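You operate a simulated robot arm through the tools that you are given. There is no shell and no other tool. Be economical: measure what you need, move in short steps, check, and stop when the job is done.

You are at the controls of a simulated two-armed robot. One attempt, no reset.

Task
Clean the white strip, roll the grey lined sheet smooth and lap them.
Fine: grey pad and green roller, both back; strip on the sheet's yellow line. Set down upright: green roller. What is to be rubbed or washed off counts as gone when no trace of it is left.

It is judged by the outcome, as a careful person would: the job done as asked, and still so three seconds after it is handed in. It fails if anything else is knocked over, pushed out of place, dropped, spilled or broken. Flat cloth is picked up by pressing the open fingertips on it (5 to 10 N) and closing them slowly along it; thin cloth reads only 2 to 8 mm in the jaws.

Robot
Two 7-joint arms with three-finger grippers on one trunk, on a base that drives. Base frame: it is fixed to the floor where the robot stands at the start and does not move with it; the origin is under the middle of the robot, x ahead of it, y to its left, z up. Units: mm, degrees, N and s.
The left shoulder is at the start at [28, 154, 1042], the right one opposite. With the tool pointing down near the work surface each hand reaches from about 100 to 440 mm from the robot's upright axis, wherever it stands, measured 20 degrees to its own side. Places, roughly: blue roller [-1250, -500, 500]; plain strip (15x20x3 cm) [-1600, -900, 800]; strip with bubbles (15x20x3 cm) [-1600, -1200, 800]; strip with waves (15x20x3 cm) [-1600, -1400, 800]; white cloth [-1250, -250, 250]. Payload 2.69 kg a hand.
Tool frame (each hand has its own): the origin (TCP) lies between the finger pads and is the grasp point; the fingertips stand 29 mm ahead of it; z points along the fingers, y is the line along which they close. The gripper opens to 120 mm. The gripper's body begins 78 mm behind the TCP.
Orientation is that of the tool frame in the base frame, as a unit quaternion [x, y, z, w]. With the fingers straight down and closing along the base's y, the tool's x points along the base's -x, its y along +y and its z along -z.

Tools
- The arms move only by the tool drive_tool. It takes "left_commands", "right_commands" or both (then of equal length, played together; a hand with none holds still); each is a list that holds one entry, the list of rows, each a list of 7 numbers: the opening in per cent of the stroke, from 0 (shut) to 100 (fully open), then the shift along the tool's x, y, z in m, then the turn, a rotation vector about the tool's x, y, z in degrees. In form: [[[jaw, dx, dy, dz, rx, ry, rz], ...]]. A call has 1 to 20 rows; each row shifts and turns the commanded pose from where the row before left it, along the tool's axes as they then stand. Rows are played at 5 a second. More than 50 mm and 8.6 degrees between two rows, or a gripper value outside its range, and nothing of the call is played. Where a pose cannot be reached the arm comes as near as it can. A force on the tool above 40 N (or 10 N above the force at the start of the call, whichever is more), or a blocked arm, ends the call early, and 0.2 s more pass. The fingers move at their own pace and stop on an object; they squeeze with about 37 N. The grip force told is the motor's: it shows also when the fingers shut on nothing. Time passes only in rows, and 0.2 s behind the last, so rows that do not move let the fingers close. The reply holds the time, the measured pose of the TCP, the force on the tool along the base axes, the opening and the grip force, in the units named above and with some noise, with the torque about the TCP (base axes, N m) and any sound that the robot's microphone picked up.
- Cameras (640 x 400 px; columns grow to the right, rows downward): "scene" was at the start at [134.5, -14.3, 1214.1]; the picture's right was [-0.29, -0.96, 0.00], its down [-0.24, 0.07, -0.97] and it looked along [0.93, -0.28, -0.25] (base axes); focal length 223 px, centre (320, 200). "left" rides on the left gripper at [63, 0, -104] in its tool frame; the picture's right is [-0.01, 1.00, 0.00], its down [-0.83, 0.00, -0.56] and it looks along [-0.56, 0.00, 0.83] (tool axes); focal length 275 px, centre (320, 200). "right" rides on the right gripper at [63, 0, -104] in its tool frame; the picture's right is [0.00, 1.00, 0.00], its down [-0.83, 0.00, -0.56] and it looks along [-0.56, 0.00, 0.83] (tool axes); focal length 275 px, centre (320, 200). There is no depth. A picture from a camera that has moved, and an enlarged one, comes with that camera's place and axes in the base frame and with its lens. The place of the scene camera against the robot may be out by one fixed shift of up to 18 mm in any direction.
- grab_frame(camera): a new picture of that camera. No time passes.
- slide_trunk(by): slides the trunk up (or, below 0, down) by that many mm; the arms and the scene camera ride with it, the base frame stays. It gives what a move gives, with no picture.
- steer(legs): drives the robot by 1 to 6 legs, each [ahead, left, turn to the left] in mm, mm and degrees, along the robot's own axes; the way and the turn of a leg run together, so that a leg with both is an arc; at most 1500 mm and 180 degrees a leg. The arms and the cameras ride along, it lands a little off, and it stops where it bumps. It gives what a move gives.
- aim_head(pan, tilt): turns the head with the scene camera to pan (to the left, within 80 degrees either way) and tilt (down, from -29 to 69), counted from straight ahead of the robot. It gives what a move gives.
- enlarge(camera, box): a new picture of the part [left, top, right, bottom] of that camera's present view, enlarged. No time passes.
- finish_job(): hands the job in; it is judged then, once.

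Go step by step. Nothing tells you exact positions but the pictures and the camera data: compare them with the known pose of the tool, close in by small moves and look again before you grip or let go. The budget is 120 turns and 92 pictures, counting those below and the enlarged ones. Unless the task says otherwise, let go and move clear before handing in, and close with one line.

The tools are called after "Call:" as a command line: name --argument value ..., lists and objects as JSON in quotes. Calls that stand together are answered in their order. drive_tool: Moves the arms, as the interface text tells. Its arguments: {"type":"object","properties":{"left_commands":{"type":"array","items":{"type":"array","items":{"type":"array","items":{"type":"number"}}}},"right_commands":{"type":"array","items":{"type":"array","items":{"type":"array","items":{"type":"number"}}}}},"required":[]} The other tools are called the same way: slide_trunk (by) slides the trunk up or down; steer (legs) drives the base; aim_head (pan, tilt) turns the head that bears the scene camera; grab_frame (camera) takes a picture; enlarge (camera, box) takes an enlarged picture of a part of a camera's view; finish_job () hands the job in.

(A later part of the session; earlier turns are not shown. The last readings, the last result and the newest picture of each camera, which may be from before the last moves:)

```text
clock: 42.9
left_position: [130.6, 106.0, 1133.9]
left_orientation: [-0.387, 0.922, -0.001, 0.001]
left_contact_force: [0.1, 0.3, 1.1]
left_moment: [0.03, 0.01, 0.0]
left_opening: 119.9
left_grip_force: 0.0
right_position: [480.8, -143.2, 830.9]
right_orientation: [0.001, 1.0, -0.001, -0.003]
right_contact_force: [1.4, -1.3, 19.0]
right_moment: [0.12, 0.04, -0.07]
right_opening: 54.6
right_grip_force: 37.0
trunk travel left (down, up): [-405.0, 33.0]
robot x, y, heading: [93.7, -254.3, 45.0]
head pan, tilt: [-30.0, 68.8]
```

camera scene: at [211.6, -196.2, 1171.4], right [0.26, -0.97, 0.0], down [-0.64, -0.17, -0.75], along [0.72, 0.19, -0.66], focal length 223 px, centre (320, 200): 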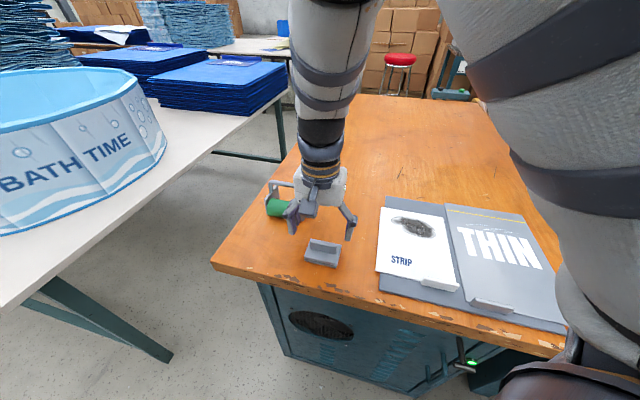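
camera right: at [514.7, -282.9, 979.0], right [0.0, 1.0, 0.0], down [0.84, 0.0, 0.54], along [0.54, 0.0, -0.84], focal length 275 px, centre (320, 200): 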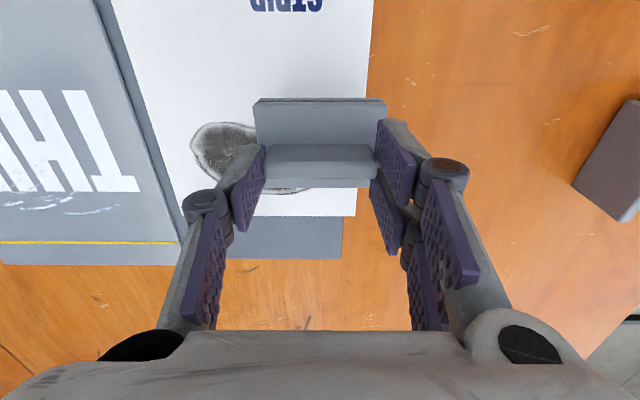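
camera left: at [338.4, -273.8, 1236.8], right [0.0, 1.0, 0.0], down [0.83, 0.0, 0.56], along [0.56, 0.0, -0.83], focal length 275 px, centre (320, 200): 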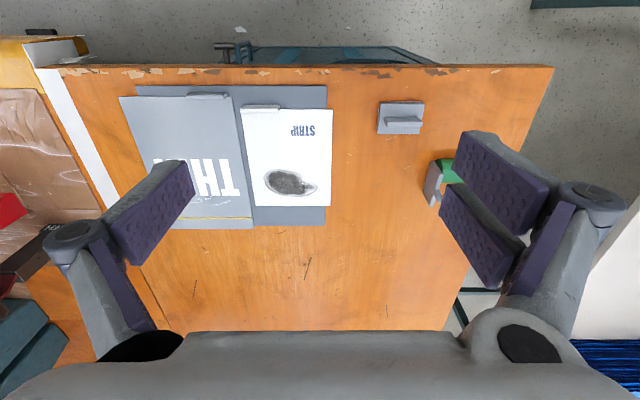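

The pad stands on the table at its old place. I'll ease, release and lift clear.

Call:
drive_tool --right_commands '[[[30, 0, 0, -0.0015, 0, 0, 0], [50, 0, 0, 0, 0, 0, 0], [65, 0, 0, 0, 0, 0, 0], [80, 0, 0, 0, 0, 0, 0], [80, 0, 0, -0.03, 0, 0, 0], [80, 0, 0, -0.02, 0, 0, 0], [80, 0, 0, 0, 0, 0, 0]]]'

Call:
grab_frame --camera "right"

```text
clock: 44.5
left_position: [129.4, 106.0, 1133.1]
left_orientation: [-0.387, 0.922, -0.001, 0.001]
left_contact_force: [-1.0, -0.8, 0.1]
left_moment: [-0.04, -0.02, 0.01]
left_opening: 120.0
left_grip_force: 0.0
right_position: [486.0, -142.4, 874.2]
right_orientation: [0.004, 1.0, -0.003, -0.015]
right_contact_force: [-0.9, 0.2, -0.1]
right_moment: [0.0, -0.02, 0.0]
right_opening: 95.8
right_grip_force: 0.1
right hand out of reach, approached as far as the arm can: row 6
trunk travel left (down, up): [-405.0, 33.0]
robot x, y, heading: [93.9, -253.2, 45.4]
head pan, tilt: [-30.0, 68.8]
```

```text
63 pictures are left
camera right: at [426.7, -141.8, 980.8], right [0.0, 1.0, 0.0], down [0.85, 0.0, 0.53], along [0.53, -0.01, -0.85], focal length 275 px, centre (320, 200)
```

right: 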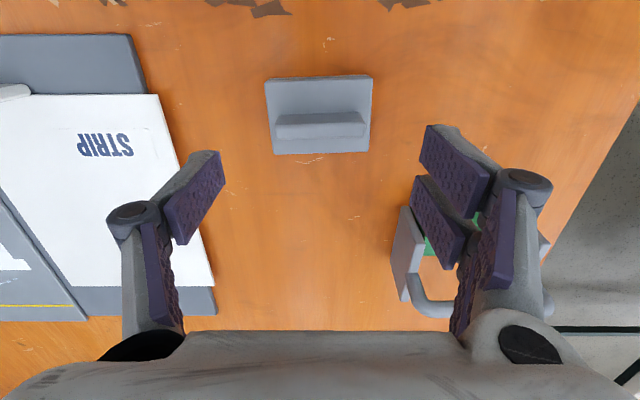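

The pad is back where it was. Next the roller: I'll raise the trunk for clearance and turn the right tool 90° so the fingers close across its top bar.

Call:
slide_trunk --by 32

Call:
drive_tool --right_commands '[[[80, 0, 0, 0, 0, 0, -8.2], [80, 0, 0, 0, 0, 0, -8.2], [80, 0, 0, 0, 0, 0, -8.2], [80, 0, 0, 0, 0, 0, -8.2], [80, 0, 0, 0, 0, 0, -8.2], [80, 0, 0, 0, 0, 0, -8.2], [80, 0, 0, 0, 0, 0, -8.2], [80, 0, 0, 0, 0, 0, -8.2], [80, 0, 0, 0, 0, 0, -8.2], [80, 0, 0, 0, 0, 0, -8.2], [80, 0, 0, 0, 0, 0, -8], [80, 0, 0, 0, 0, 0, 0]]]'

Call:
grab_frame --camera "right"

```text
clock: 45.3
left_position: [131.9, 107.5, 1164.3]
left_orientation: [-0.387, 0.922, 0.0, -0.001]
left_contact_force: [0.9, 0.2, 0.1]
left_moment: [-0.05, 0.02, 0.02]
left_opening: 119.8
left_grip_force: 0.1
right_position: [485.5, -141.2, 910.0]
right_orientation: [0.002, 1.0, -0.003, -0.005]
right_contact_force: [0.7, 0.1, -0.1]
right_moment: [-0.01, 0.01, -0.02]
right_opening: 96.0
right_grip_force: 0.0
trunk travel left (down, up): [-437.0, 1.0]
robot x, y, heading: [94.8, -253.8, 45.3]
head pan, tilt: [-30.0, 68.8]
```

```text
clock: 47.9
left_position: [130.4, 107.2, 1166.1]
left_orientation: [-0.387, 0.922, -0.001, 0.0]
left_contact_force: [-0.2, -0.5, -0.4]
left_moment: [-0.02, 0.02, -0.02]
left_opening: 120.0
left_grip_force: 0.0
right_position: [487.5, -142.3, 910.9]
right_orientation: [-0.707, 0.707, 0.002, -0.005]
right_contact_force: [-0.2, 0.4, 0.0]
right_moment: [-0.02, 0.0, -0.01]
right_opening: 95.9
right_grip_force: 0.2
trunk travel left (down, up): [-437.0, 1.0]
robot x, y, heading: [92.2, -252.8, 45.1]
head pan, tilt: [-30.0, 68.8]
```

```text
62 pictures are left
camera right: at [487.8, -203.9, 1015.1], right [-1.0, 0.0, 0.01], down [0.0, 0.83, 0.55], along [-0.01, 0.55, -0.83], focal length 275 px, centre (320, 200)
```

right: 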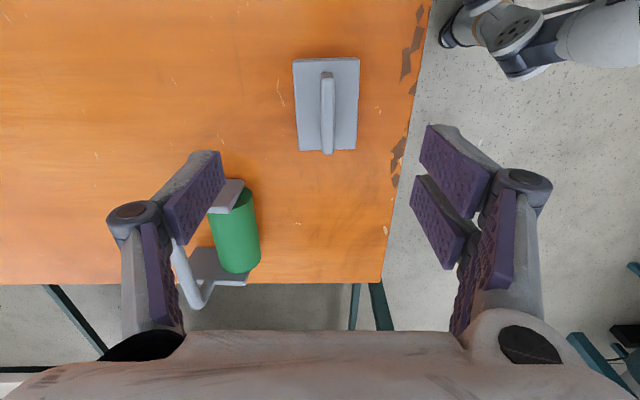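

I'll raise the hand, and drive to stand next to the roller, short of it, for a closer look.

Call:
drive_tool --right_commands '[[[80, 0, 0, -0.02, 0, 0, 0], [80, 0, 0, -0.02, 0, 0, 0], [80, 0, 0, 0, 0, 0, 0]]]'

Call:
steer --legs '[[84, -28, 0]]'

Call:
grab_frame --camera "right"

```text
clock: 48.7
left_position: [130.9, 106.9, 1165.3]
left_orientation: [-0.387, 0.922, 0.0, 0.0]
left_contact_force: [0.4, -0.1, 0.6]
left_moment: [-0.04, -0.02, -0.03]
left_opening: 120.2
left_grip_force: 0.2
right_position: [486.4, -141.1, 949.9]
right_orientation: [-0.707, 0.707, 0.002, -0.005]
right_contact_force: [-0.4, 0.0, -1.1]
right_moment: [0.0, -0.03, 0.0]
right_opening: 95.9
right_grip_force: 0.0
trunk travel left (down, up): [-437.0, 1.0]
robot x, y, heading: [93.1, -251.8, 45.5]
head pan, tilt: [-30.0, 68.8]
```

```text
clock: 49.8
left_position: [212.1, 148.3, 1166.0]
left_orientation: [-0.386, 0.923, 0.0, 0.0]
left_contact_force: [0.3, 0.2, 1.0]
left_moment: [-0.04, 0.01, 0.01]
left_opening: 119.8
left_grip_force: 0.0
right_position: [566.8, -100.7, 949.6]
right_orientation: [-0.706, 0.709, 0.002, -0.004]
right_contact_force: [0.0, 0.4, -0.6]
right_moment: [-0.03, 0.02, 0.02]
right_opening: 96.1
right_grip_force: 0.0
trunk travel left (down, up): [-437.0, 1.0]
robot x, y, heading: [174.1, -211.1, 45.4]
head pan, tilt: [-30.0, 68.8]
```

```text
61 pictures are left
camera right: at [568.1, -163.2, 1055.3], right [-1.0, 0.0, 0.01], down [0.01, 0.83, 0.55], along [-0.01, 0.55, -0.83], focal length 275 px, centre (320, 200)
```

right: 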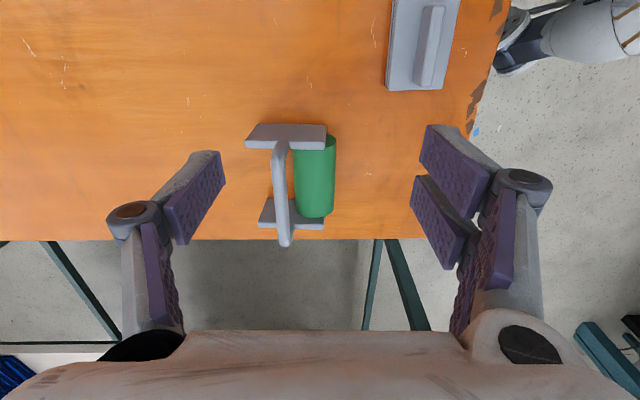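

Call:
enlarge --camera "right" --box '[230, 105, 350, 255]'

Call:
grab_frame --camera "scene"

```text
2.67 times, centred on (290, 180) of right
camera zoom: at [568.1, -163.2, 1055.3], right [-1.0, 0.0, 0.01], down [0.01, 0.83, 0.55], along [-0.01, 0.55, -0.83], focal length 734 px, centre (400, 253)
```

zoom: 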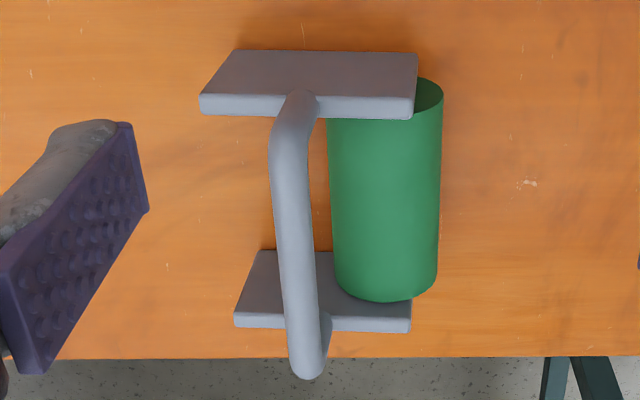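

```text
59 pictures are left
camera scene: at [232.7, -182.7, 1171.6], right [0.26, -0.96, 0.0], down [-0.9, -0.24, -0.36], along [0.35, 0.09, -0.93], focal length 223 px, centre (320, 200)
```

scene: 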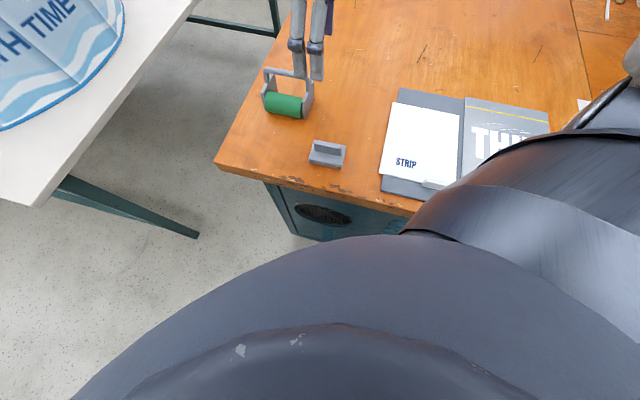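

The roller stands on its two side plates, with the drum on the near side at x≈572 and the bar at about x≈599, z≈855, centre y≈−30. I'll bring the hand above the bar.

Call:
steer --legs '[[44, 44, 0]]'

Call:
drive_tool --right_commands '[[[60, -0.0, -0.032, 0, 0, 0, 0], [60, 0, 0, 0.02, 0, 0, 0], [60, 0, 0, 0, 0, 0, 0]]]'

Call:
grab_frame --camera "right"

```text
clock: 50.8
left_position: [210.0, 209.1, 1166.5]
left_orientation: [-0.386, 0.923, 0.0, 0.0]
left_contact_force: [0.4, 0.6, 0.3]
left_moment: [-0.05, 0.01, -0.01]
left_opening: 119.9
left_grip_force: 0.2
right_position: [566.2, -39.2, 950.1]
right_orientation: [-0.705, 0.709, 0.002, -0.005]
right_contact_force: [-1.0, 0.5, 1.1]
right_moment: [-0.09, 0.0, 0.0]
right_opening: 95.8
right_grip_force: 0.1
trunk travel left (down, up): [-437.0, 1.0]
robot x, y, heading: [172.8, -148.5, 45.3]
head pan, tilt: [-30.0, 68.8]
```

```text
clock: 51.6
left_position: [210.8, 207.4, 1166.8]
left_orientation: [-0.387, 0.922, 0.0, 0.001]
left_contact_force: [0.8, -1.0, 0.6]
left_moment: [0.0, 0.02, 0.02]
left_opening: 120.0
left_grip_force: 0.2
right_position: [598.2, -39.0, 929.8]
right_orientation: [-0.705, 0.709, 0.001, -0.004]
right_contact_force: [0.1, 0.6, 0.0]
right_moment: [-0.01, 0.0, -0.01]
right_opening: 71.9
right_grip_force: 0.1
trunk travel left (down, up): [-437.0, 1.0]
robot x, y, heading: [170.8, -151.1, 45.2]
head pan, tilt: [-30.0, 68.8]
```

```text
58 pictures are left
camera right: at [599.6, -101.7, 1034.9], right [-1.0, 0.0, 0.01], down [0.01, 0.83, 0.55], along [-0.01, 0.55, -0.83], focal length 275 px, centre (320, 200)
```

right: 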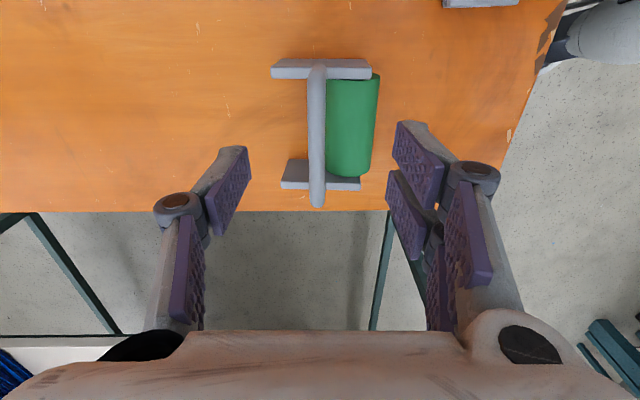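

The bar is aligned with the hand. I'll go down partway with narrower jaws, then recheck the bar's height.

Call:
drive_tool --right_commands '[[[40, -0.009, 0, 0.02, 0, 0, 0], [40, 0, 0, 0.025, 0, 0, 0], [40, 0, 0, 0, 0, 0, 0]]]'

Call:
grab_frame --camera "right"

Call:
grab_frame --camera "scene"

```text
clock: 52.4
left_position: [210.0, 207.7, 1166.1]
left_orientation: [-0.386, 0.922, 0.001, 0.0]
left_contact_force: [0.0, -0.3, 0.1]
left_moment: [0.0, 0.0, 0.02]
left_opening: 120.1
left_grip_force: 0.0
right_position: [598.1, -31.2, 885.0]
right_orientation: [-0.705, 0.709, 0.001, -0.004]
right_contact_force: [0.3, 0.0, -0.1]
right_moment: [-0.01, -0.03, 0.01]
right_opening: 48.1
right_grip_force: 0.0
trunk travel left (down, up): [-437.0, 1.0]
robot x, y, heading: [172.6, -152.0, 45.1]
head pan, tilt: [-30.0, 68.8]
```

```text
57 pictures are left
camera right: at [598.7, -93.4, 989.8], right [-1.0, 0.0, 0.01], down [0.01, 0.83, 0.55], along [-0.01, 0.55, -0.83], focal length 275 px, centre (320, 200)
```

right: 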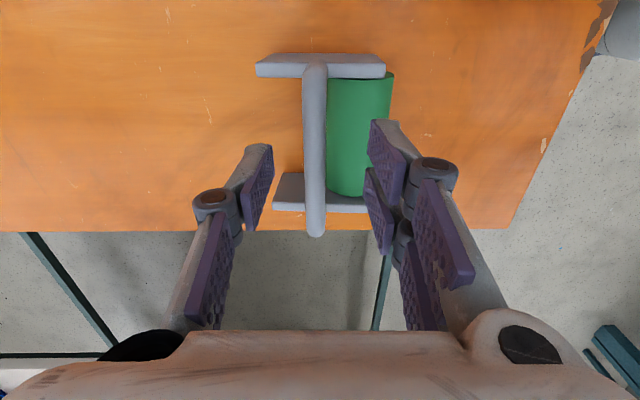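

```text
56 pictures are left
camera scene: at [231.7, -121.5, 1171.6], right [0.26, -0.97, 0.0], down [-0.9, -0.24, -0.36], along [0.35, 0.09, -0.93], focal length 223 px, centre (320, 200)
```

scene: 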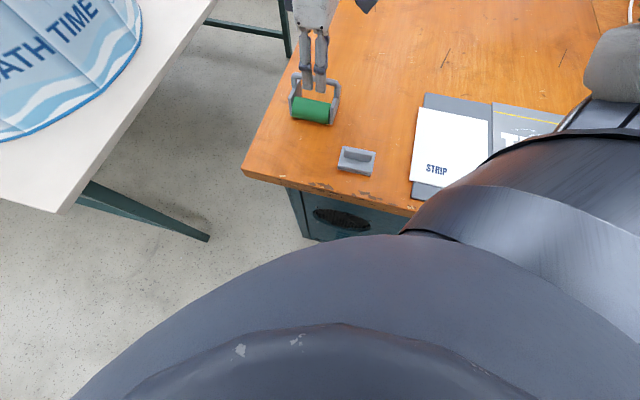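

The bar is at z≈857. I'll lower to z≈862 and close on it.

Call:
drive_tool --right_commands '[[[35, 0, -0.001, 0.015, 0, 0, 0], [30, 0, 0, 0.008, 0, 0, 0], [20, 0, 0, 0, 0, 0, 0], [5, 0, 0, 0, 0, 0, 0], [0, 0, 0, 0, 0, 0, 0], [0, 0, 0, 0, 0, 0, 0]]]'

Call:
enlarge --camera "right" --box '[200, 40, 440, 260]'

```text
clock: 53.8
left_position: [211.1, 208.5, 1166.4]
left_orientation: [-0.386, 0.923, 0.0, 0.001]
left_contact_force: [-0.1, 0.2, -0.2]
left_moment: [0.02, 0.02, 0.02]
left_opening: 120.3
left_grip_force: 0.0
right_position: [598.2, -30.7, 861.9]
right_orientation: [-0.706, 0.709, 0.002, -0.005]
right_contact_force: [-0.7, 0.0, 0.0]
right_moment: [0.03, 0.0, 0.03]
right_opening: 10.7
right_grip_force: 36.7
trunk travel left (down, up): [-437.0, 1.0]
robot x, y, heading: [175.1, -150.1, 45.1]
head pan, tilt: [-30.0, 68.8]
```

```text
1.82 times, centred on (320, 150) of right
camera zoom: at [599.1, -93.1, 966.8], right [-1.0, 0.0, 0.01], down [0.01, 0.83, 0.55], along [-0.01, 0.55, -0.83], focal length 500 px, centre (320, 291)
```

zoom: 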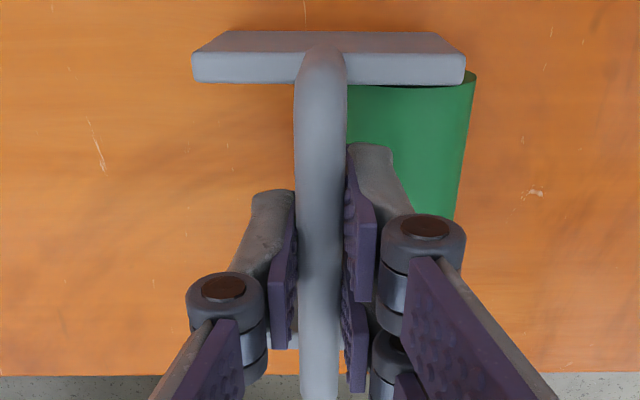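

The roller's bar is held. I'll lift it 60 mm and carry it over to the sheet.

Call:
drive_tool --right_commands '[[[0, 0, 0, -0.02, 0, 0, 0], [0, 0, 0, -0.02, 0, 0, 0], [0, 0, 0, -0.02, 0, 0, 0], [0, 0, 0, 0, 0, 0, 0]]]'

Call:
steer --legs '[[-191, -205, 0]]'

Call:
grab_frame --camera "right"

```text
clock: 54.8
left_position: [211.3, 209.1, 1166.0]
left_orientation: [-0.386, 0.922, -0.001, 0.0]
left_contact_force: [0.4, 0.1, 0.7]
left_moment: [-0.01, -0.03, 0.0]
left_opening: 120.1
left_grip_force: 0.0
right_position: [597.5, -31.7, 922.2]
right_orientation: [-0.705, 0.709, 0.002, -0.004]
right_contact_force: [-0.1, 0.3, -2.8]
right_moment: [-0.01, -0.03, 0.02]
right_opening: 10.3
right_grip_force: 37.3
trunk travel left (down, up): [-437.0, 1.0]
robot x, y, heading: [171.8, -151.2, 45.2]
head pan, tilt: [-30.0, 68.8]
```

```text
clock: 57.0
left_position: [221.1, -74.9, 1166.6]
left_orientation: [-0.385, 0.923, 0.0, -0.001]
left_contact_force: [-0.8, 0.3, 0.3]
left_moment: [0.02, 0.03, -0.01]
left_opening: 120.0
left_grip_force: 0.0
right_position: [608.3, -316.8, 922.6]
right_orientation: [-0.704, 0.71, 0.003, -0.005]
right_contact_force: [-0.6, -0.4, -2.1]
right_moment: [0.01, -0.04, -0.01]
right_opening: 10.5
right_grip_force: 36.1
trunk travel left (down, up): [-437.0, 1.0]
robot x, y, heading: [184.6, -430.1, 45.1]
head pan, tilt: [-30.0, 68.8]
```

```text
54 pictures are left
camera right: at [609.9, -379.0, 1027.6], right [-1.0, 0.0, 0.01], down [0.01, 0.83, 0.55], along [-0.01, 0.55, -0.83], focal length 275 px, centre (320, 200)
```

right: 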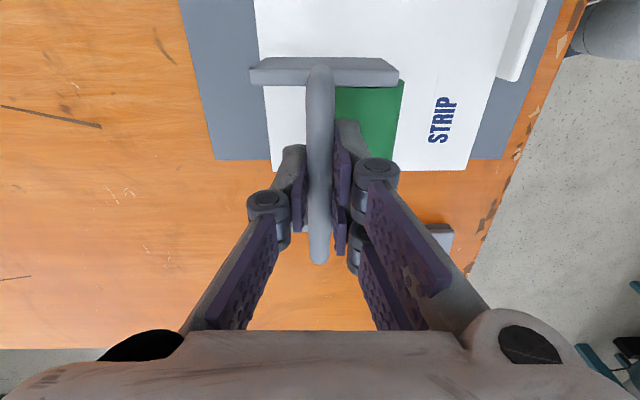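

The roller is held firmly. I'll carry it over the first track (y≈−532), tilt it 15° so only the drum touches, and come down partway.

Call:
drive_tool --right_commands '[[[0, 0.043, 0.0, 0, 0, 0, 0], [0, 0.043, 0.003, 0, 0, 0, 0], [0, 0.043, 0.003, 0, 0, 0, 0], [0, 0.043, 0.003, 0, 0, 0, 0], [0, 0.043, 0.003, 0, 0, 0, 0], [0, 0, 0, 0, 7.5, 0, 0], [0, 0, 0, 0, 7.5, 0, 0], [0, 0, 0, 0, 0, 0, 0]]]'

Call:
grab_frame --camera "right"

Call:
grab_frame --camera "scene"

```text
clock: 58.8
left_position: [221.3, -74.8, 1167.1]
left_orientation: [-0.386, 0.923, -0.001, 0.001]
left_contact_force: [-0.5, -0.1, -0.1]
left_moment: [0.0, -0.03, 0.01]
left_opening: 119.8
left_grip_force: 0.0
right_position: [604.3, -529.7, 924.9]
right_orientation: [-0.698, 0.705, -0.087, 0.086]
right_contact_force: [0.3, -0.7, -3.4]
right_moment: [0.03, -0.03, 0.01]
right_opening: 10.8
right_grip_force: 37.2
right hand out of reach, approached as far as the arm can: row 7
trunk travel left (down, up): [-437.0, 1.0]
robot x, y, heading: [180.7, -431.7, 45.3]
head pan, tilt: [-30.0, 68.8]
```

```text
53 pictures are left
camera right: at [578.9, -592.1, 1027.5], right [-0.97, 0.01, -0.24], down [-0.13, 0.83, 0.54], along [0.2, 0.55, -0.81], focal length 275 px, centre (320, 200)
```

right: 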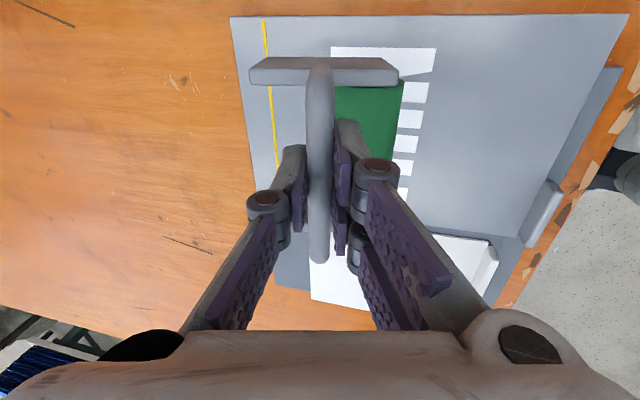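

```text
52 pictures are left
camera scene: at [239.0, -389.7, 1173.2], right [0.5, -0.86, 0.0], down [-0.8, -0.46, -0.39], along [0.34, 0.2, -0.92], focal length 223 px, centre (320, 200)
```

scene: 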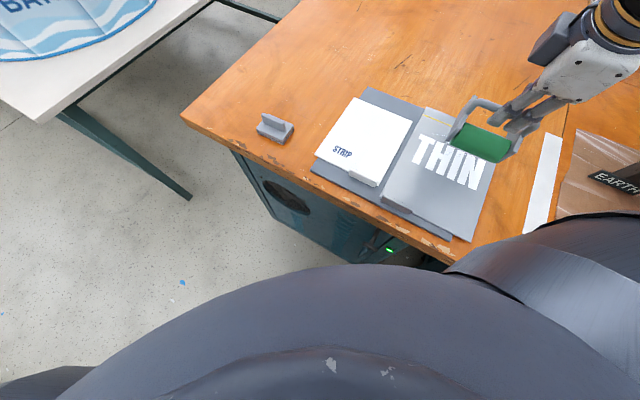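

The tilt is right (hand leans forward). I'll descend to near contact, then feel down.

Call:
drive_tool --right_commands '[[[0, 0, 0.005, 0.0195, 0, 0, 0], [0, 0, 0.005, 0.0195, 0, 0, 0], [0, 0, 0.0005, 0.002, 0, 0, 0], [0, 0, 0.0005, 0.002, 0, 0, 0], [0, 0, 0, 0, 0, 0, 0]]]'

```text
clock: 60.0
left_position: [221.6, -74.1, 1165.8]
left_orientation: [-0.385, 0.923, 0.0, 0.001]
left_contact_force: [-0.7, -0.6, 0.1]
left_moment: [-0.01, -0.03, -0.02]
left_opening: 120.2
left_grip_force: 0.1
right_position: [613.9, -526.6, 883.3]
right_orientation: [-0.699, 0.704, -0.091, 0.087]
right_contact_force: [-0.8, -0.4, -1.4]
right_moment: [-0.02, 0.03, -0.01]
right_opening: 10.5
right_grip_force: 36.5
right hand out of reach, approached as far as the arm can: row 1, 2
trunk travel left (down, up): [-437.0, 1.0]
robot x, y, heading: [184.3, -434.8, 44.9]
head pan, tilt: [-30.0, 68.8]
```

Call:
drive_tool --right_commands '[[[0, 0.005, 0.0136, -0.0034, 0, 0, 0], [0, 0, 0.0007, 0.003, 0, 0, 0], [0, 0, 0.0005, 0.002, 0, 0, 0], [0, 0, 0, 0, 0, 0, 0]]]'

```text
clock: 61.0
left_position: [221.3, -74.0, 1165.8]
left_orientation: [-0.386, 0.923, 0.0, 0.0]
left_contact_force: [-1.0, 1.1, 0.1]
left_moment: [-0.02, 0.0, 0.0]
left_opening: 120.0
left_grip_force: 0.1
right_position: [614.3, -526.4, 879.3]
right_orientation: [-0.699, 0.704, -0.091, 0.088]
right_contact_force: [-0.2, -0.3, -0.5]
right_moment: [0.0, 0.03, -0.01]
right_opening: 10.6
right_grip_force: 37.2
right hand out of reach, approached as far as the arm can: row 1
trunk travel left (down, up): [-437.0, 1.0]
robot x, y, heading: [184.5, -429.9, 44.9]
head pan, tilt: [-30.0, 68.8]
```

The hand is at its inner limit here; I'll shift the base back 25 mm instead and then feel down.

Call:
steer --legs '[[-21, 14, 0]]'

Call:
drive_tool --right_commands '[[[0, 0, 0.0005, 0.002, 0, 0, 0], [0, 0, 0.0005, 0.002, 0, 0, 0], [0, 0, 0, 0, 0, 0, 0]]]'

```text
clock: 61.8
left_position: [195.3, -80.0, 1165.0]
left_orientation: [-0.385, 0.923, 0.0, 0.001]
left_contact_force: [-0.3, 0.3, -0.4]
left_moment: [0.02, -0.01, 0.07]
left_opening: 119.9
left_grip_force: 0.0
right_position: [588.4, -531.0, 878.1]
right_orientation: [-0.7, 0.703, -0.09, 0.087]
right_contact_force: [1.0, -1.8, 0.1]
right_moment: [-0.03, -0.11, -0.06]
right_opening: 10.8
right_grip_force: 36.7
trunk travel left (down, up): [-437.0, 1.0]
robot x, y, heading: [157.2, -437.7, 44.9]
head pan, tilt: [-30.0, 68.8]
```

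```text
clock: 62.6
left_position: [196.6, -80.0, 1166.0]
left_orientation: [-0.386, 0.923, -0.001, 0.002]
left_contact_force: [0.9, -0.7, -0.4]
left_moment: [0.01, 0.03, 0.01]
left_opening: 120.1
left_grip_force: 0.0
right_position: [593.2, -530.5, 877.7]
right_orientation: [-0.699, 0.703, -0.095, 0.093]
right_contact_force: [3.2, -4.9, 23.6]
right_moment: [0.15, -0.07, 0.1]
right_opening: 10.7
right_grip_force: 37.7
trunk travel left (down, up): [-437.0, 1.0]
robot x, y, heading: [161.1, -438.7, 45.3]
head pan, tilt: [-30.0, 68.8]
stopped in row 3 (right hand): the force on the tool passed its limit at 42 N (the readings are from after the stop); the commanded pose is now the measured one
```

Contact at z≈878. I'll ease slightly and roll forward in short steps.

Call:
drive_tool --right_commands '[[[0, 0, -0.0004, -0.0013, 0, 0, 0], [0, 0, -0.01158, 0.00317, 0, 0, 0], [0, 0, -0.01158, 0.00317, 0, 0, 0], [0, 0, -0.01158, 0.00317, 0, 0, 0], [0, 0, 0, 0, 0, 0, 0]]]'

Call:
grab_frame --camera "right"

```text
clock: 63.9
left_position: [196.8, -79.8, 1166.6]
left_orientation: [-0.386, 0.923, 0.0, -0.001]
left_contact_force: [0.6, -0.5, -0.2]
left_moment: [-0.01, 0.03, 0.0]
left_opening: 120.1
left_grip_force: 0.0
right_position: [628.6, -530.3, 877.2]
right_orientation: [-0.699, 0.704, -0.093, 0.089]
right_contact_force: [0.3, 0.1, -1.5]
right_moment: [-0.02, 0.0, -0.01]
right_opening: 10.5
right_grip_force: 36.8
trunk travel left (down, up): [-437.0, 1.0]
robot x, y, heading: [154.3, -437.6, 45.1]
head pan, tilt: [-30.0, 68.8]
```

```text
51 pictures are left
camera right: at [601.5, -592.8, 978.5], right [-0.97, 0.0, -0.26], down [-0.14, 0.83, 0.53], along [0.21, 0.55, -0.81], focal length 275 px, centre (320, 200)
```

right: 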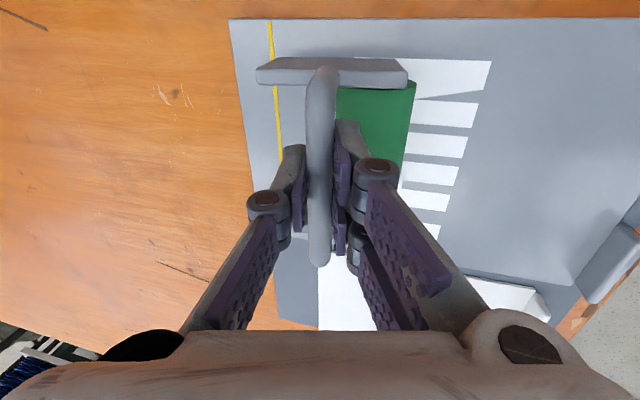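

Contact was lost, so I'll press slightly and roll back and then forward.

Call:
drive_tool --right_commands '[[[0, 0, 0.0004, 0.0015, 0, 0, 0], [0, 0, 0.01158, -0.00317, 0, 0, 0], [0, 0, 0.01158, -0.00317, 0, 0, 0], [0, 0, 0.01158, -0.00317, 0, 0, 0], [0, 0, 0, 0, 0, 0, 0]]]'

Call:
drive_tool --right_commands '[[[0, 0, -0.01158, 0.00317, 0, 0, 0], [0, 0, -0.01158, 0.00317, 0, 0, 0], [0, 0, -0.01158, 0.00317, 0, 0, 0], [0, 0, -0.01158, 0.00317, 0, 0, 0], [0, 0, 0, 0, 0, 0, 0]]]'

```text
clock: 65.0
left_position: [198.1, -79.1, 1167.1]
left_orientation: [-0.384, 0.923, 0.0, 0.001]
left_contact_force: [-1.4, -1.1, 0.1]
left_moment: [0.0, -0.02, 0.0]
left_opening: 120.1
left_grip_force: 0.1
right_position: [591.1, -530.1, 877.2]
right_orientation: [-0.699, 0.704, -0.092, 0.09]
right_contact_force: [0.5, 0.0, -3.2]
right_moment: [-0.04, -0.03, -0.01]
right_opening: 10.3
right_grip_force: 36.7
trunk travel left (down, up): [-437.0, 1.0]
robot x, y, heading: [158.9, -435.6, 45.0]
head pan, tilt: [-30.0, 68.8]
```

```text
clock: 66.2
left_position: [198.2, -79.6, 1166.6]
left_orientation: [-0.385, 0.923, 0.0, 0.0]
left_contact_force: [0.1, -0.6, 0.7]
left_moment: [0.01, -0.03, -0.01]
left_opening: 120.1
left_grip_force: 0.0
right_position: [640.5, -529.7, 876.0]
right_orientation: [-0.699, 0.703, -0.093, 0.089]
right_contact_force: [0.8, -0.8, -1.7]
right_moment: [-0.03, -0.01, -0.02]
right_opening: 10.4
right_grip_force: 36.6
trunk travel left (down, up): [-437.0, 1.0]
robot x, y, heading: [158.5, -440.1, 45.2]
head pan, tilt: [-30.0, 68.8]
```

Call:
drive_tool --right_commands '[[[0, 0, 0.00026, 0.001, 0, 0, 0], [0, 0, 0.00026, 0.001, 0, 0, 0], [0, 0, 0, 0, 0, 0, 0]]]'

```text
clock: 67.0
left_position: [196.3, -79.4, 1167.1]
left_orientation: [-0.385, 0.923, -0.001, 0.001]
left_contact_force: [-0.2, -0.5, -0.3]
left_moment: [0.01, 0.02, -0.02]
left_opening: 119.7
left_grip_force: 0.0
right_position: [640.0, -528.9, 874.6]
right_orientation: [-0.699, 0.704, -0.093, 0.092]
right_contact_force: [2.6, -2.0, 17.9]
right_moment: [-0.18, 0.0, -0.01]
right_opening: 10.2
right_grip_force: 37.1
trunk travel left (down, up): [-437.0, 1.0]
robot x, y, heading: [159.2, -436.8, 45.0]
head pan, tilt: [-30.0, 68.8]
```

In contact with about 18 N. Now roll back over the wrinkles and forward again.

Call:
drive_tool --right_commands '[[[0, 0, 0.01158, -0.00317, 0, 0, 0], [0, 0, 0.01158, -0.00317, 0, 0, 0], [0, 0, 0.01158, -0.00317, 0, 0, 0], [0, 0, 0.01158, -0.00317, 0, 0, 0], [0, 0, 0, 0, 0, 0, 0]]]'

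Call:
grab_frame --camera "right"

```text
clock: 68.2
left_position: [198.0, -78.4, 1166.7]
left_orientation: [-0.385, 0.923, 0.0, 0.0]
left_contact_force: [0.2, -0.2, -0.3]
left_moment: [-0.01, 0.02, 0.02]
left_opening: 119.8
left_grip_force: 0.0
right_position: [591.3, -530.6, 873.4]
right_orientation: [-0.699, 0.704, -0.092, 0.089]
right_contact_force: [-0.4, 0.1, -1.6]
right_moment: [0.01, 0.06, 0.01]
right_opening: 10.1
right_grip_force: 37.0
trunk travel left (down, up): [-437.0, 1.0]
robot x, y, heading: [162.2, -439.1, 45.0]
head pan, tilt: [-30.0, 68.8]
```

```text
50 pictures are left
camera right: at [564.7, -593.2, 975.4], right [-0.97, 0.0, -0.25], down [-0.14, 0.83, 0.53], along [0.21, 0.55, -0.81], focal length 275 px, centre (320, 200)
```

right: 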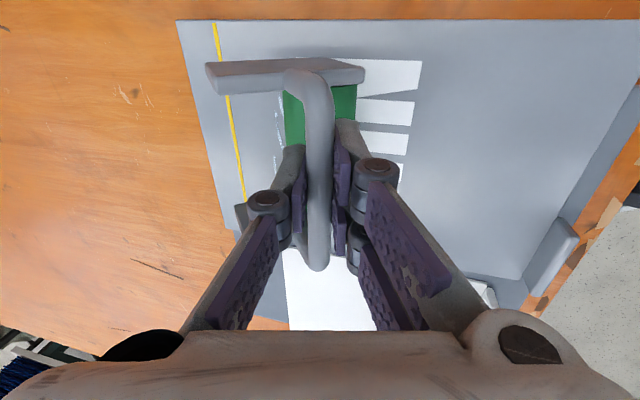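

Call:
enlarge --camera "right" --box '[180, 30, 440, 290]'

Call:
grab_frame --camera "scene"

```text
1.54 times, centred on (310, 160) of right
camera zoom: at [564.7, -593.2, 975.4], right [-0.97, 0.0, -0.25], down [-0.14, 0.83, 0.53], along [0.21, 0.55, -0.81], focal length 424 px, centre (335, 262)
```

zoom: 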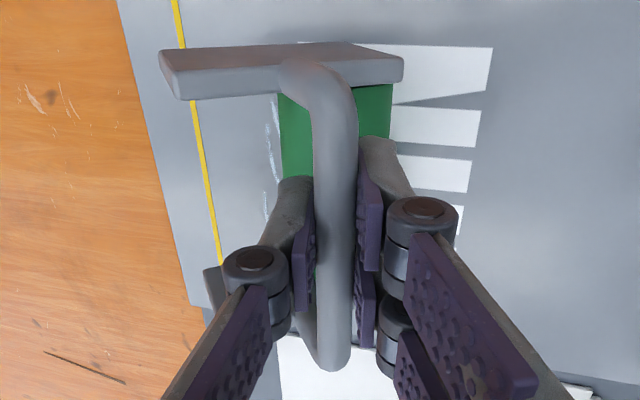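

```text
48 pictures are left
camera scene: at [218.4, -409.3, 1171.4], right [0.26, -0.97, 0.0], down [-0.9, -0.24, -0.36], along [0.35, 0.09, -0.93], focal length 223 px, centre (320, 200)
```

scene: 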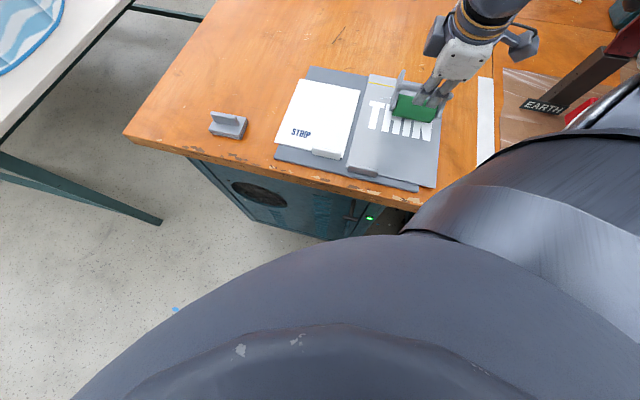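

The frame has pivoted in the grip, with the drum now ahead of the bar, so I must press lightly. I'll lift, shift the base back a little, move forward past the wrinkles and come down softly to roll back.

Call:
drive_tool --right_commands '[[[0, 0, -0.0013, -0.0048, 0, 0, 0], [0, 0, 0, 0, 0, 0, 0]]]'

Call:
steer --legs '[[-18, 18, 0]]'

Call:
drive_tool --right_commands '[[[0, 0, -0.0193, 0.0053, 0, 0, 0], [0, 0, -0.0193, 0.0053, 0, 0, 0], [0, 0, -0.0193, 0.0053, 0, 0, 0], [0, 0, -0.0193, 0.0053, 0, 0, 0], [0, 0, 0.0013, 0.0048, 0, 0, 0], [0, 0, 0, 0, 0, 0, 0]]]'

```text
clock: 68.8
left_position: [197.5, -80.5, 1165.9]
left_orientation: [-0.384, 0.923, 0.0, -0.001]
left_contact_force: [-0.6, 0.4, 0.5]
left_moment: [0.02, 0.02, 0.03]
left_opening: 119.8
left_grip_force: 0.1
right_position: [591.8, -531.5, 879.8]
right_orientation: [-0.699, 0.704, -0.093, 0.089]
right_contact_force: [0.7, 0.3, -1.4]
right_moment: [-0.01, 0.06, -0.01]
right_opening: 10.4
right_grip_force: 36.9
trunk travel left (down, up): [-437.0, 1.0]
robot x, y, heading: [159.0, -440.5, 45.0]
head pan, tilt: [-30.0, 68.8]
```

```text
clock: 69.7
left_position: [171.1, -79.1, 1166.0]
left_orientation: [-0.384, 0.923, 0.0, 0.001]
left_contact_force: [0.4, 0.2, 0.1]
left_moment: [-0.01, -0.05, -0.03]
left_opening: 120.0
left_grip_force: 0.1
right_position: [565.8, -530.5, 879.6]
right_orientation: [-0.699, 0.703, -0.094, 0.091]
right_contact_force: [-0.7, 0.5, -2.0]
right_moment: [0.0, 0.01, 0.01]
right_opening: 10.2
right_grip_force: 36.7
trunk travel left (down, up): [-437.0, 1.0]
robot x, y, heading: [135.8, -433.6, 44.9]
head pan, tilt: [-30.0, 68.8]
```

```text
clock: 71.1
left_position: [171.5, -79.3, 1166.8]
left_orientation: [-0.385, 0.923, 0.0, 0.0]
left_contact_force: [-0.5, 0.1, -0.6]
left_moment: [-0.04, 0.05, -0.01]
left_opening: 120.0
left_grip_force: 0.0
right_position: [647.4, -531.1, 872.1]
right_orientation: [-0.699, 0.703, -0.093, 0.089]
right_contact_force: [0.0, -0.2, -2.8]
right_moment: [-0.04, 0.08, -0.01]
right_opening: 10.1
right_grip_force: 36.8
trunk travel left (down, up): [-437.0, 1.0]
robot x, y, heading: [130.8, -437.7, 45.3]
head pan, tilt: [-30.0, 68.8]
```

Call:
drive_tool --right_commands '[[[0, 0, 0.00026, 0.001, 0, 0, 0], [0, 0, 0.00026, 0.001, 0, 0, 0], [0, 0, 0, 0, 0, 0, 0]]]'

Call:
enlarge --camera "right" --box '[180, 10, 440, 270]'

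```text
clock: 71.9
left_position: [171.6, -79.9, 1166.5]
left_orientation: [-0.385, 0.923, -0.001, 0.001]
left_contact_force: [0.6, -1.0, 0.1]
left_moment: [-0.01, 0.0, -0.02]
left_opening: 120.0
left_grip_force: 0.0
right_position: [646.2, -530.8, 871.7]
right_orientation: [-0.699, 0.703, -0.094, 0.091]
right_contact_force: [0.0, -3.1, 9.9]
right_moment: [-0.36, -0.12, -0.07]
right_opening: 9.9
right_grip_force: 36.7
trunk travel left (down, up): [-437.0, 1.0]
robot x, y, heading: [136.2, -440.2, 45.2]
head pan, tilt: [-30.0, 68.8]
```

```text
1.54 times, centred on (310, 140) of right
camera zoom: at [619.7, -593.5, 974.0], right [-0.97, 0.0, -0.26], down [-0.14, 0.83, 0.53], along [0.22, 0.55, -0.81], focal length 424 px, centre (335, 292)
```

zoom: 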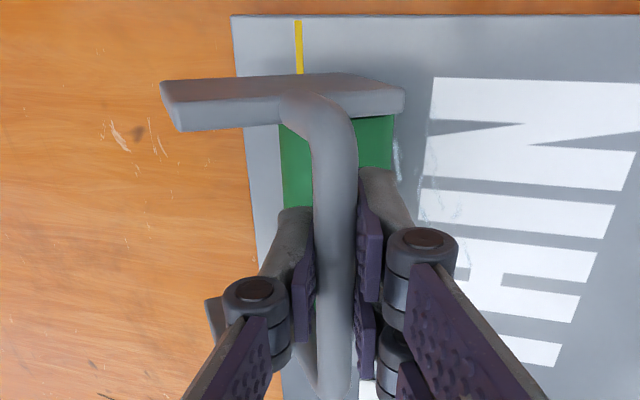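

Light contact with the drum past the wrinkles. Rolling back now.

Call:
drive_tool --right_commands '[[[0, 0, 0.01158, -0.00317, 0, 0, 0], [0, 0, 0.01158, -0.00317, 0, 0, 0], [0, 0, 0.01158, -0.00317, 0, 0, 0], [0, 0, 0, 0, 0, 0, 0]]]'

Call:
enlarge --camera "right" --box '[180, 10, 440, 270]'

```text
clock: 72.9
left_position: [172.1, -79.8, 1166.6]
left_orientation: [-0.386, 0.923, 0.001, 0.0]
left_contact_force: [-0.8, -0.7, 0.6]
left_moment: [0.01, -0.01, 0.01]
left_opening: 119.9
left_grip_force: 0.1
right_position: [610.4, -532.7, 870.1]
right_orientation: [-0.699, 0.704, -0.092, 0.089]
right_contact_force: [-0.7, 0.3, -1.7]
right_moment: [-0.01, 0.07, 0.03]
right_opening: 10.2
right_grip_force: 36.7
trunk travel left (down, up): [-437.0, 1.0]
robot x, y, heading: [133.0, -440.5, 45.1]
head pan, tilt: [-30.0, 68.8]
```

```text
1.54 times, centred on (310, 140) of right
camera zoom: at [584.1, -593.9, 972.9], right [-0.97, 0.0, -0.25], down [-0.14, 0.83, 0.53], along [0.21, 0.55, -0.81], focal length 424 px, centre (335, 292)
```

zoom: 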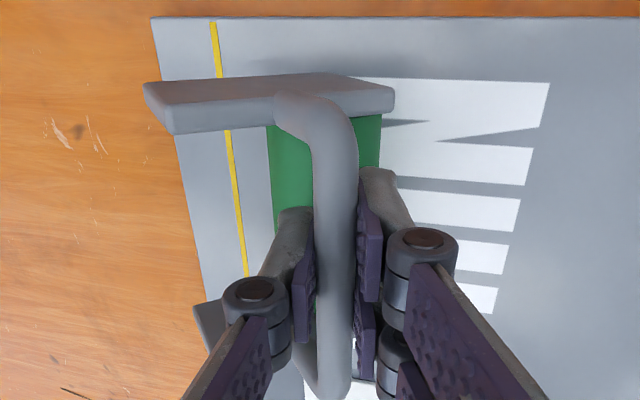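

The frame keeps pivoting because the drum is off to one side of the bar. I'll lift and turn the hand so that the drum hangs directly under the bar.

Call:
drive_tool --right_commands '[[[0, 0, -0.0053, -0.0193, 0, 0, 0], [0, 0, -0.004, -0.0145, 0, 0, 0], [0, 0, 0, 0, -8, 0, 0], [0, 0, 0, 0, -8, 0, 0], [0, 0, 0, 0, -8, 0, 0], [0, 0, 0, 0, 0, 0, 0]]]'

Call:
enlarge --camera "right" --box '[140, 0, 480, 260]'

Call:
enlarge --camera "scene" --box '[320, 0, 560, 200]'

```text
clock: 74.3
left_position: [172.0, -79.6, 1166.4]
left_orientation: [-0.384, 0.923, 0.0, 0.0]
left_contact_force: [-0.1, 0.0, -0.8]
left_moment: [-0.01, -0.01, 0.01]
left_opening: 120.0
left_grip_force: 0.0
right_position: [609.7, -531.2, 905.8]
right_orientation: [-0.703, 0.707, 0.055, -0.058]
right_contact_force: [-0.1, 0.7, -2.0]
right_moment: [-0.03, 0.04, 0.02]
right_opening: 10.4
right_grip_force: 36.7
trunk travel left (down, up): [-437.0, 1.0]
robot x, y, heading: [130.2, -437.0, 45.1]
head pan, tilt: [-30.0, 68.8]
```

```text
1.54 times, centred on (310, 130) of right
camera zoom: at [627.5, -593.4, 1010.6], right [-0.99, 0.0, 0.16], down [0.09, 0.83, 0.55], along [-0.13, 0.55, -0.82], focal length 424 px, centre (335, 308)
```

zoom: 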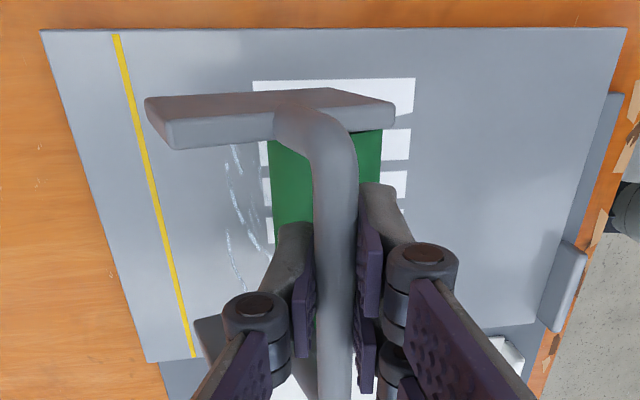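

```text
2.00 times, centred on (440, 100) of scene
camera zoom: at [192.4, -409.4, 1171.6], right [0.26, -0.97, 0.0], down [-0.9, -0.24, -0.36], along [0.35, 0.09, -0.93], focal length 446 px, centre (80, 400)
```

zoom: 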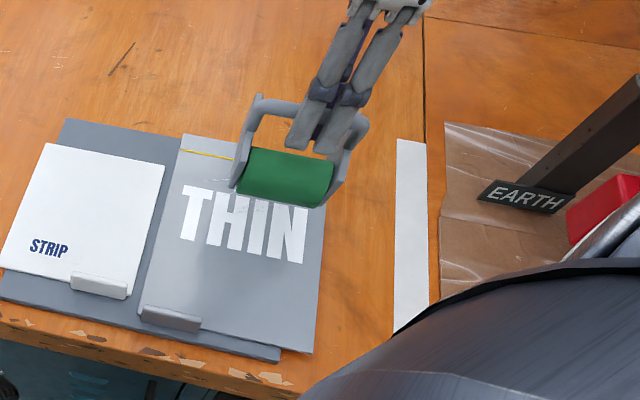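

The drum now hangs beneath the bar, and only faint wrinkles remain around x≈640–655. I'll bring the base forward and lower over that zone.

Call:
steer --legs '[[32, -32, 0]]'

Call:
drive_tool --right_commands '[[[0, 0, 0.025, 0.004, 0, 0, 0], [0, 0, -0.0032, 0.0197, 0, 0, 0], [0, 0, -0.0008, 0.005, 0, 0, 0], [0, 0, 0, 0, 0, 0, 0]]]'

```text
clock: 75.2
left_position: [216.8, -80.0, 1167.7]
left_orientation: [-0.385, 0.923, 0.0, 0.0]
left_contact_force: [0.4, 0.0, -0.8]
left_moment: [0.02, 0.07, 0.03]
left_opening: 120.1
left_grip_force: 0.0
right_position: [655.6, -531.7, 906.9]
right_orientation: [-0.702, 0.707, 0.056, -0.057]
right_contact_force: [1.1, 0.5, -3.7]
right_moment: [-0.01, 0.04, 0.0]
right_opening: 10.4
right_grip_force: 37.1
trunk travel left (down, up): [-437.0, 1.0]
robot x, y, heading: [176.2, -440.1, 45.2]
head pan, tilt: [-30.0, 68.8]
```

```text
clock: 76.2
left_position: [216.1, -80.2, 1167.6]
left_orientation: [-0.385, 0.923, 0.0, 0.0]
left_contact_force: [0.3, 1.5, -0.3]
left_moment: [-0.02, 0.0, 0.02]
left_opening: 120.1
left_grip_force: 0.1
right_position: [629.6, -530.9, 881.5]
right_orientation: [-0.703, 0.707, 0.056, -0.057]
right_contact_force: [-0.7, 0.2, -2.6]
right_moment: [-0.02, 0.0, 0.03]
right_opening: 10.3
right_grip_force: 36.6
trunk travel left (down, up): [-437.0, 1.0]
robot x, y, heading: [172.3, -439.1, 44.8]
head pan, tilt: [-30.0, 68.8]
```

Call:
drive_tool --right_commands '[[[0, 0, -0.0003, 0.002, 0, 0, 0], [0, 0, -0.0002, 0.001, 0, 0, 0], [0, 0, 0, 0, 0, 0, 0]]]'

```text
clock: 77.0
left_position: [216.2, -81.5, 1165.9]
left_orientation: [-0.385, 0.923, 0.0, 0.0]
left_contact_force: [0.0, 0.8, 0.7]
left_moment: [-0.01, 0.0, 0.03]
left_opening: 120.2
left_grip_force: 0.0
right_position: [631.0, -531.9, 877.7]
right_orientation: [-0.703, 0.707, 0.056, -0.057]
right_contact_force: [0.3, -0.1, -2.9]
right_moment: [-0.04, -0.02, 0.0]
right_opening: 10.5
right_grip_force: 37.7
trunk travel left (down, up): [-437.0, 1.0]
robot x, y, heading: [178.0, -440.3, 44.9]
head pan, tilt: [-30.0, 68.8]
```

Call:
drive_tool --right_commands '[[[0, 0, -0.0002, 0.001, 0, 0, 0], [0, 0, -0.0002, 0.001, 0, 0, 0], [0, 0, 0, 0, 0, 0, 0]]]'

```text
clock: 77.8
left_position: [216.0, -79.8, 1166.0]
left_orientation: [-0.384, 0.923, 0.0, 0.0]
left_contact_force: [-0.6, -0.7, 0.0]
left_moment: [-0.03, 0.03, 0.02]
left_opening: 120.1
left_grip_force: 0.0
right_position: [629.9, -532.4, 875.5]
right_orientation: [-0.703, 0.707, 0.056, -0.057]
right_contact_force: [0.3, 0.4, -1.7]
right_moment: [0.0, -0.02, 0.02]
right_opening: 10.3
right_grip_force: 37.0
trunk travel left (down, up): [-437.0, 1.0]
robot x, y, heading: [178.6, -441.1, 45.2]
head pan, tilt: [-30.0, 68.8]
```

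Call:
drive_tool --right_commands '[[[0, 0, -0.0002, 0.001, 0, 0, 0], [0, 0, -0.0002, 0.001, 0, 0, 0], [0, 0, 0, 0, 0, 0, 0]]]'

```text
clock: 78.6
left_position: [216.4, -79.9, 1166.4]
left_orientation: [-0.385, 0.923, 0.0, 0.001]
left_contact_force: [-0.3, 1.0, 0.1]
left_moment: [0.01, -0.01, -0.01]
left_opening: 120.1
left_grip_force: 0.0
right_position: [630.3, -531.2, 874.2]
right_orientation: [-0.702, 0.708, 0.055, -0.057]
right_contact_force: [0.1, -1.5, 2.2]
right_moment: [0.01, 0.01, 0.02]
right_opening: 10.3
right_grip_force: 37.4
trunk travel left (down, up): [-437.0, 1.0]
robot x, y, heading: [174.1, -440.7, 45.0]
head pan, tilt: [-30.0, 68.8]
```

Light contact. I'll add a little pressure and roll forward over the remaining wrinkles.

Call:
drive_tool --right_commands '[[[0, 0, -0.0001, 0.0007, 0, 0, 0], [0, 0, -0.00987, -0.00159, 0, 0, 0], [0, 0, -0.00987, -0.00159, 0, 0, 0], [0, 0, -0.00987, -0.00159, 0, 0, 0], [0, 0, -0.00987, -0.00159, 0, 0, 0], [0, 0, 0, 0, 0, 0, 0]]]'

Call:
enlarge --camera "right" --box '[140, 0, 480, 260]'

```text
clock: 80.0
left_position: [215.5, -80.1, 1165.9]
left_orientation: [-0.385, 0.923, 0.0, 0.0]
left_contact_force: [-0.2, -0.7, -0.2]
left_moment: [0.0, -0.03, 0.01]
left_opening: 119.7
left_grip_force: 0.1
right_position: [669.7, -530.5, 874.2]
right_orientation: [-0.703, 0.706, 0.055, -0.057]
right_contact_force: [-0.6, -0.3, -2.9]
right_moment: [-0.03, -0.01, 0.01]
right_opening: 10.3
right_grip_force: 37.0
trunk travel left (down, up): [-437.0, 1.0]
robot x, y, heading: [178.5, -437.7, 45.2]
head pan, tilt: [-30.0, 68.8]
```

```text
1.54 times, centred on (310, 130) of right
camera zoom: at [687.2, -593.9, 977.9], right [-0.99, 0.0, 0.16], down [0.09, 0.83, 0.55], along [-0.13, 0.55, -0.82], focal length 424 px, centre (335, 308)
```

zoom: 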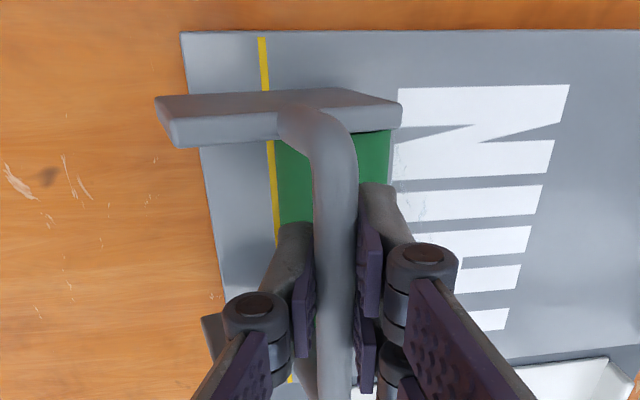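

Call:
drive_tool --right_commands '[[[0, 0, -0.0002, 0.001, 0, 0, 0], [0, 0, 0, 0.0005, 0, 0, 0], [0, 0, 0, 0, 0, 0, 0]]]'

Call:
drive_tool --right_commands '[[[0, 0, 0.00987, 0.00159, 0, 0, 0], [0, 0, 0.00987, 0.00159, 0, 0, 0], [0, 0, 0, 0, 0, 0, 0]]]'

```text
clock: 80.8
left_position: [215.5, -80.2, 1167.3]
left_orientation: [-0.386, 0.923, 0.0, 0.001]
left_contact_force: [1.0, 0.2, -0.4]
left_moment: [-0.02, 0.02, -0.02]
left_opening: 120.2
left_grip_force: 0.1
right_position: [670.2, -531.1, 873.9]
right_orientation: [-0.703, 0.706, 0.055, -0.055]
right_contact_force: [3.3, -3.0, 17.3]
right_moment: [-0.07, -0.03, 0.0]
right_opening: 10.4
right_grip_force: 36.7
trunk travel left (down, up): [-437.0, 1.0]
robot x, y, heading: [173.0, -437.3, 45.1]
head pan, tilt: [-30.0, 68.8]
```

```text
clock: 81.6
left_position: [214.2, -79.7, 1166.6]
left_orientation: [-0.384, 0.923, -0.001, 0.001]
left_contact_force: [-0.2, -0.1, 0.0]
left_moment: [-0.01, -0.01, 0.03]
left_opening: 120.2
left_grip_force: 0.0
right_position: [648.3, -531.3, 872.0]
right_orientation: [-0.703, 0.707, 0.055, -0.058]
right_contact_force: [-3.1, -0.5, 22.9]
right_moment: [0.27, 0.03, 0.02]
right_opening: 10.2
right_grip_force: 36.8
trunk travel left (down, up): [-437.0, 1.0]
robot x, y, heading: [178.1, -442.7, 45.1]
head pan, tilt: [-30.0, 68.8]
```

Call:
drive_tool --right_commands '[[[0, 0, 0.00987, 0.0009, 0, 0, 0], [0, 0, 0.00987, 0.00159, 0, 0, 0], [0, 0, 0.00987, 0.00159, 0, 0, 0], [0, 0, 0, 0, 0, 0, 0]]]'

Call:
enlarge --camera "right" --box '[140, 0, 480, 260]'

```text
clock: 82.6
left_position: [216.4, -80.2, 1166.6]
left_orientation: [-0.386, 0.923, 0.0, 0.0]
left_contact_force: [-0.3, 0.1, 0.8]
left_moment: [0.02, 0.03, 0.03]
left_opening: 120.1
left_grip_force: 0.1
right_position: [620.4, -532.3, 872.5]
right_orientation: [-0.702, 0.708, 0.056, -0.057]
right_contact_force: [-0.6, -0.1, -2.1]
right_moment: [-0.02, 0.02, -0.04]
right_opening: 10.3
right_grip_force: 36.7
trunk travel left (down, up): [-437.0, 1.0]
robot x, y, heading: [179.1, -440.3, 45.1]
head pan, tilt: [-30.0, 68.8]
```

```text
1.54 times, centred on (310, 130) of right
camera zoom: at [636.7, -593.9, 975.8], right [-0.99, 0.0, 0.16], down [0.09, 0.83, 0.55], along [-0.13, 0.55, -0.82], focal length 424 px, centre (335, 308)
```

zoom: 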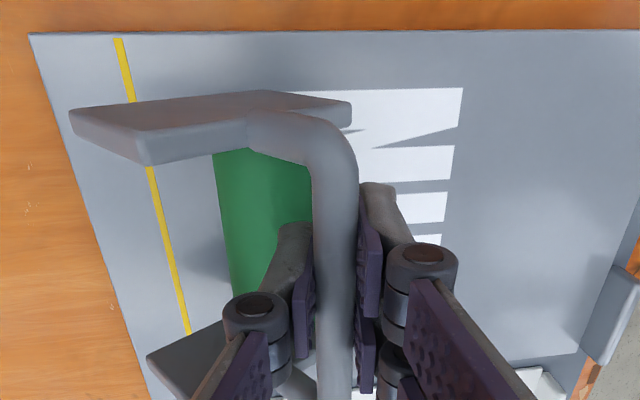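

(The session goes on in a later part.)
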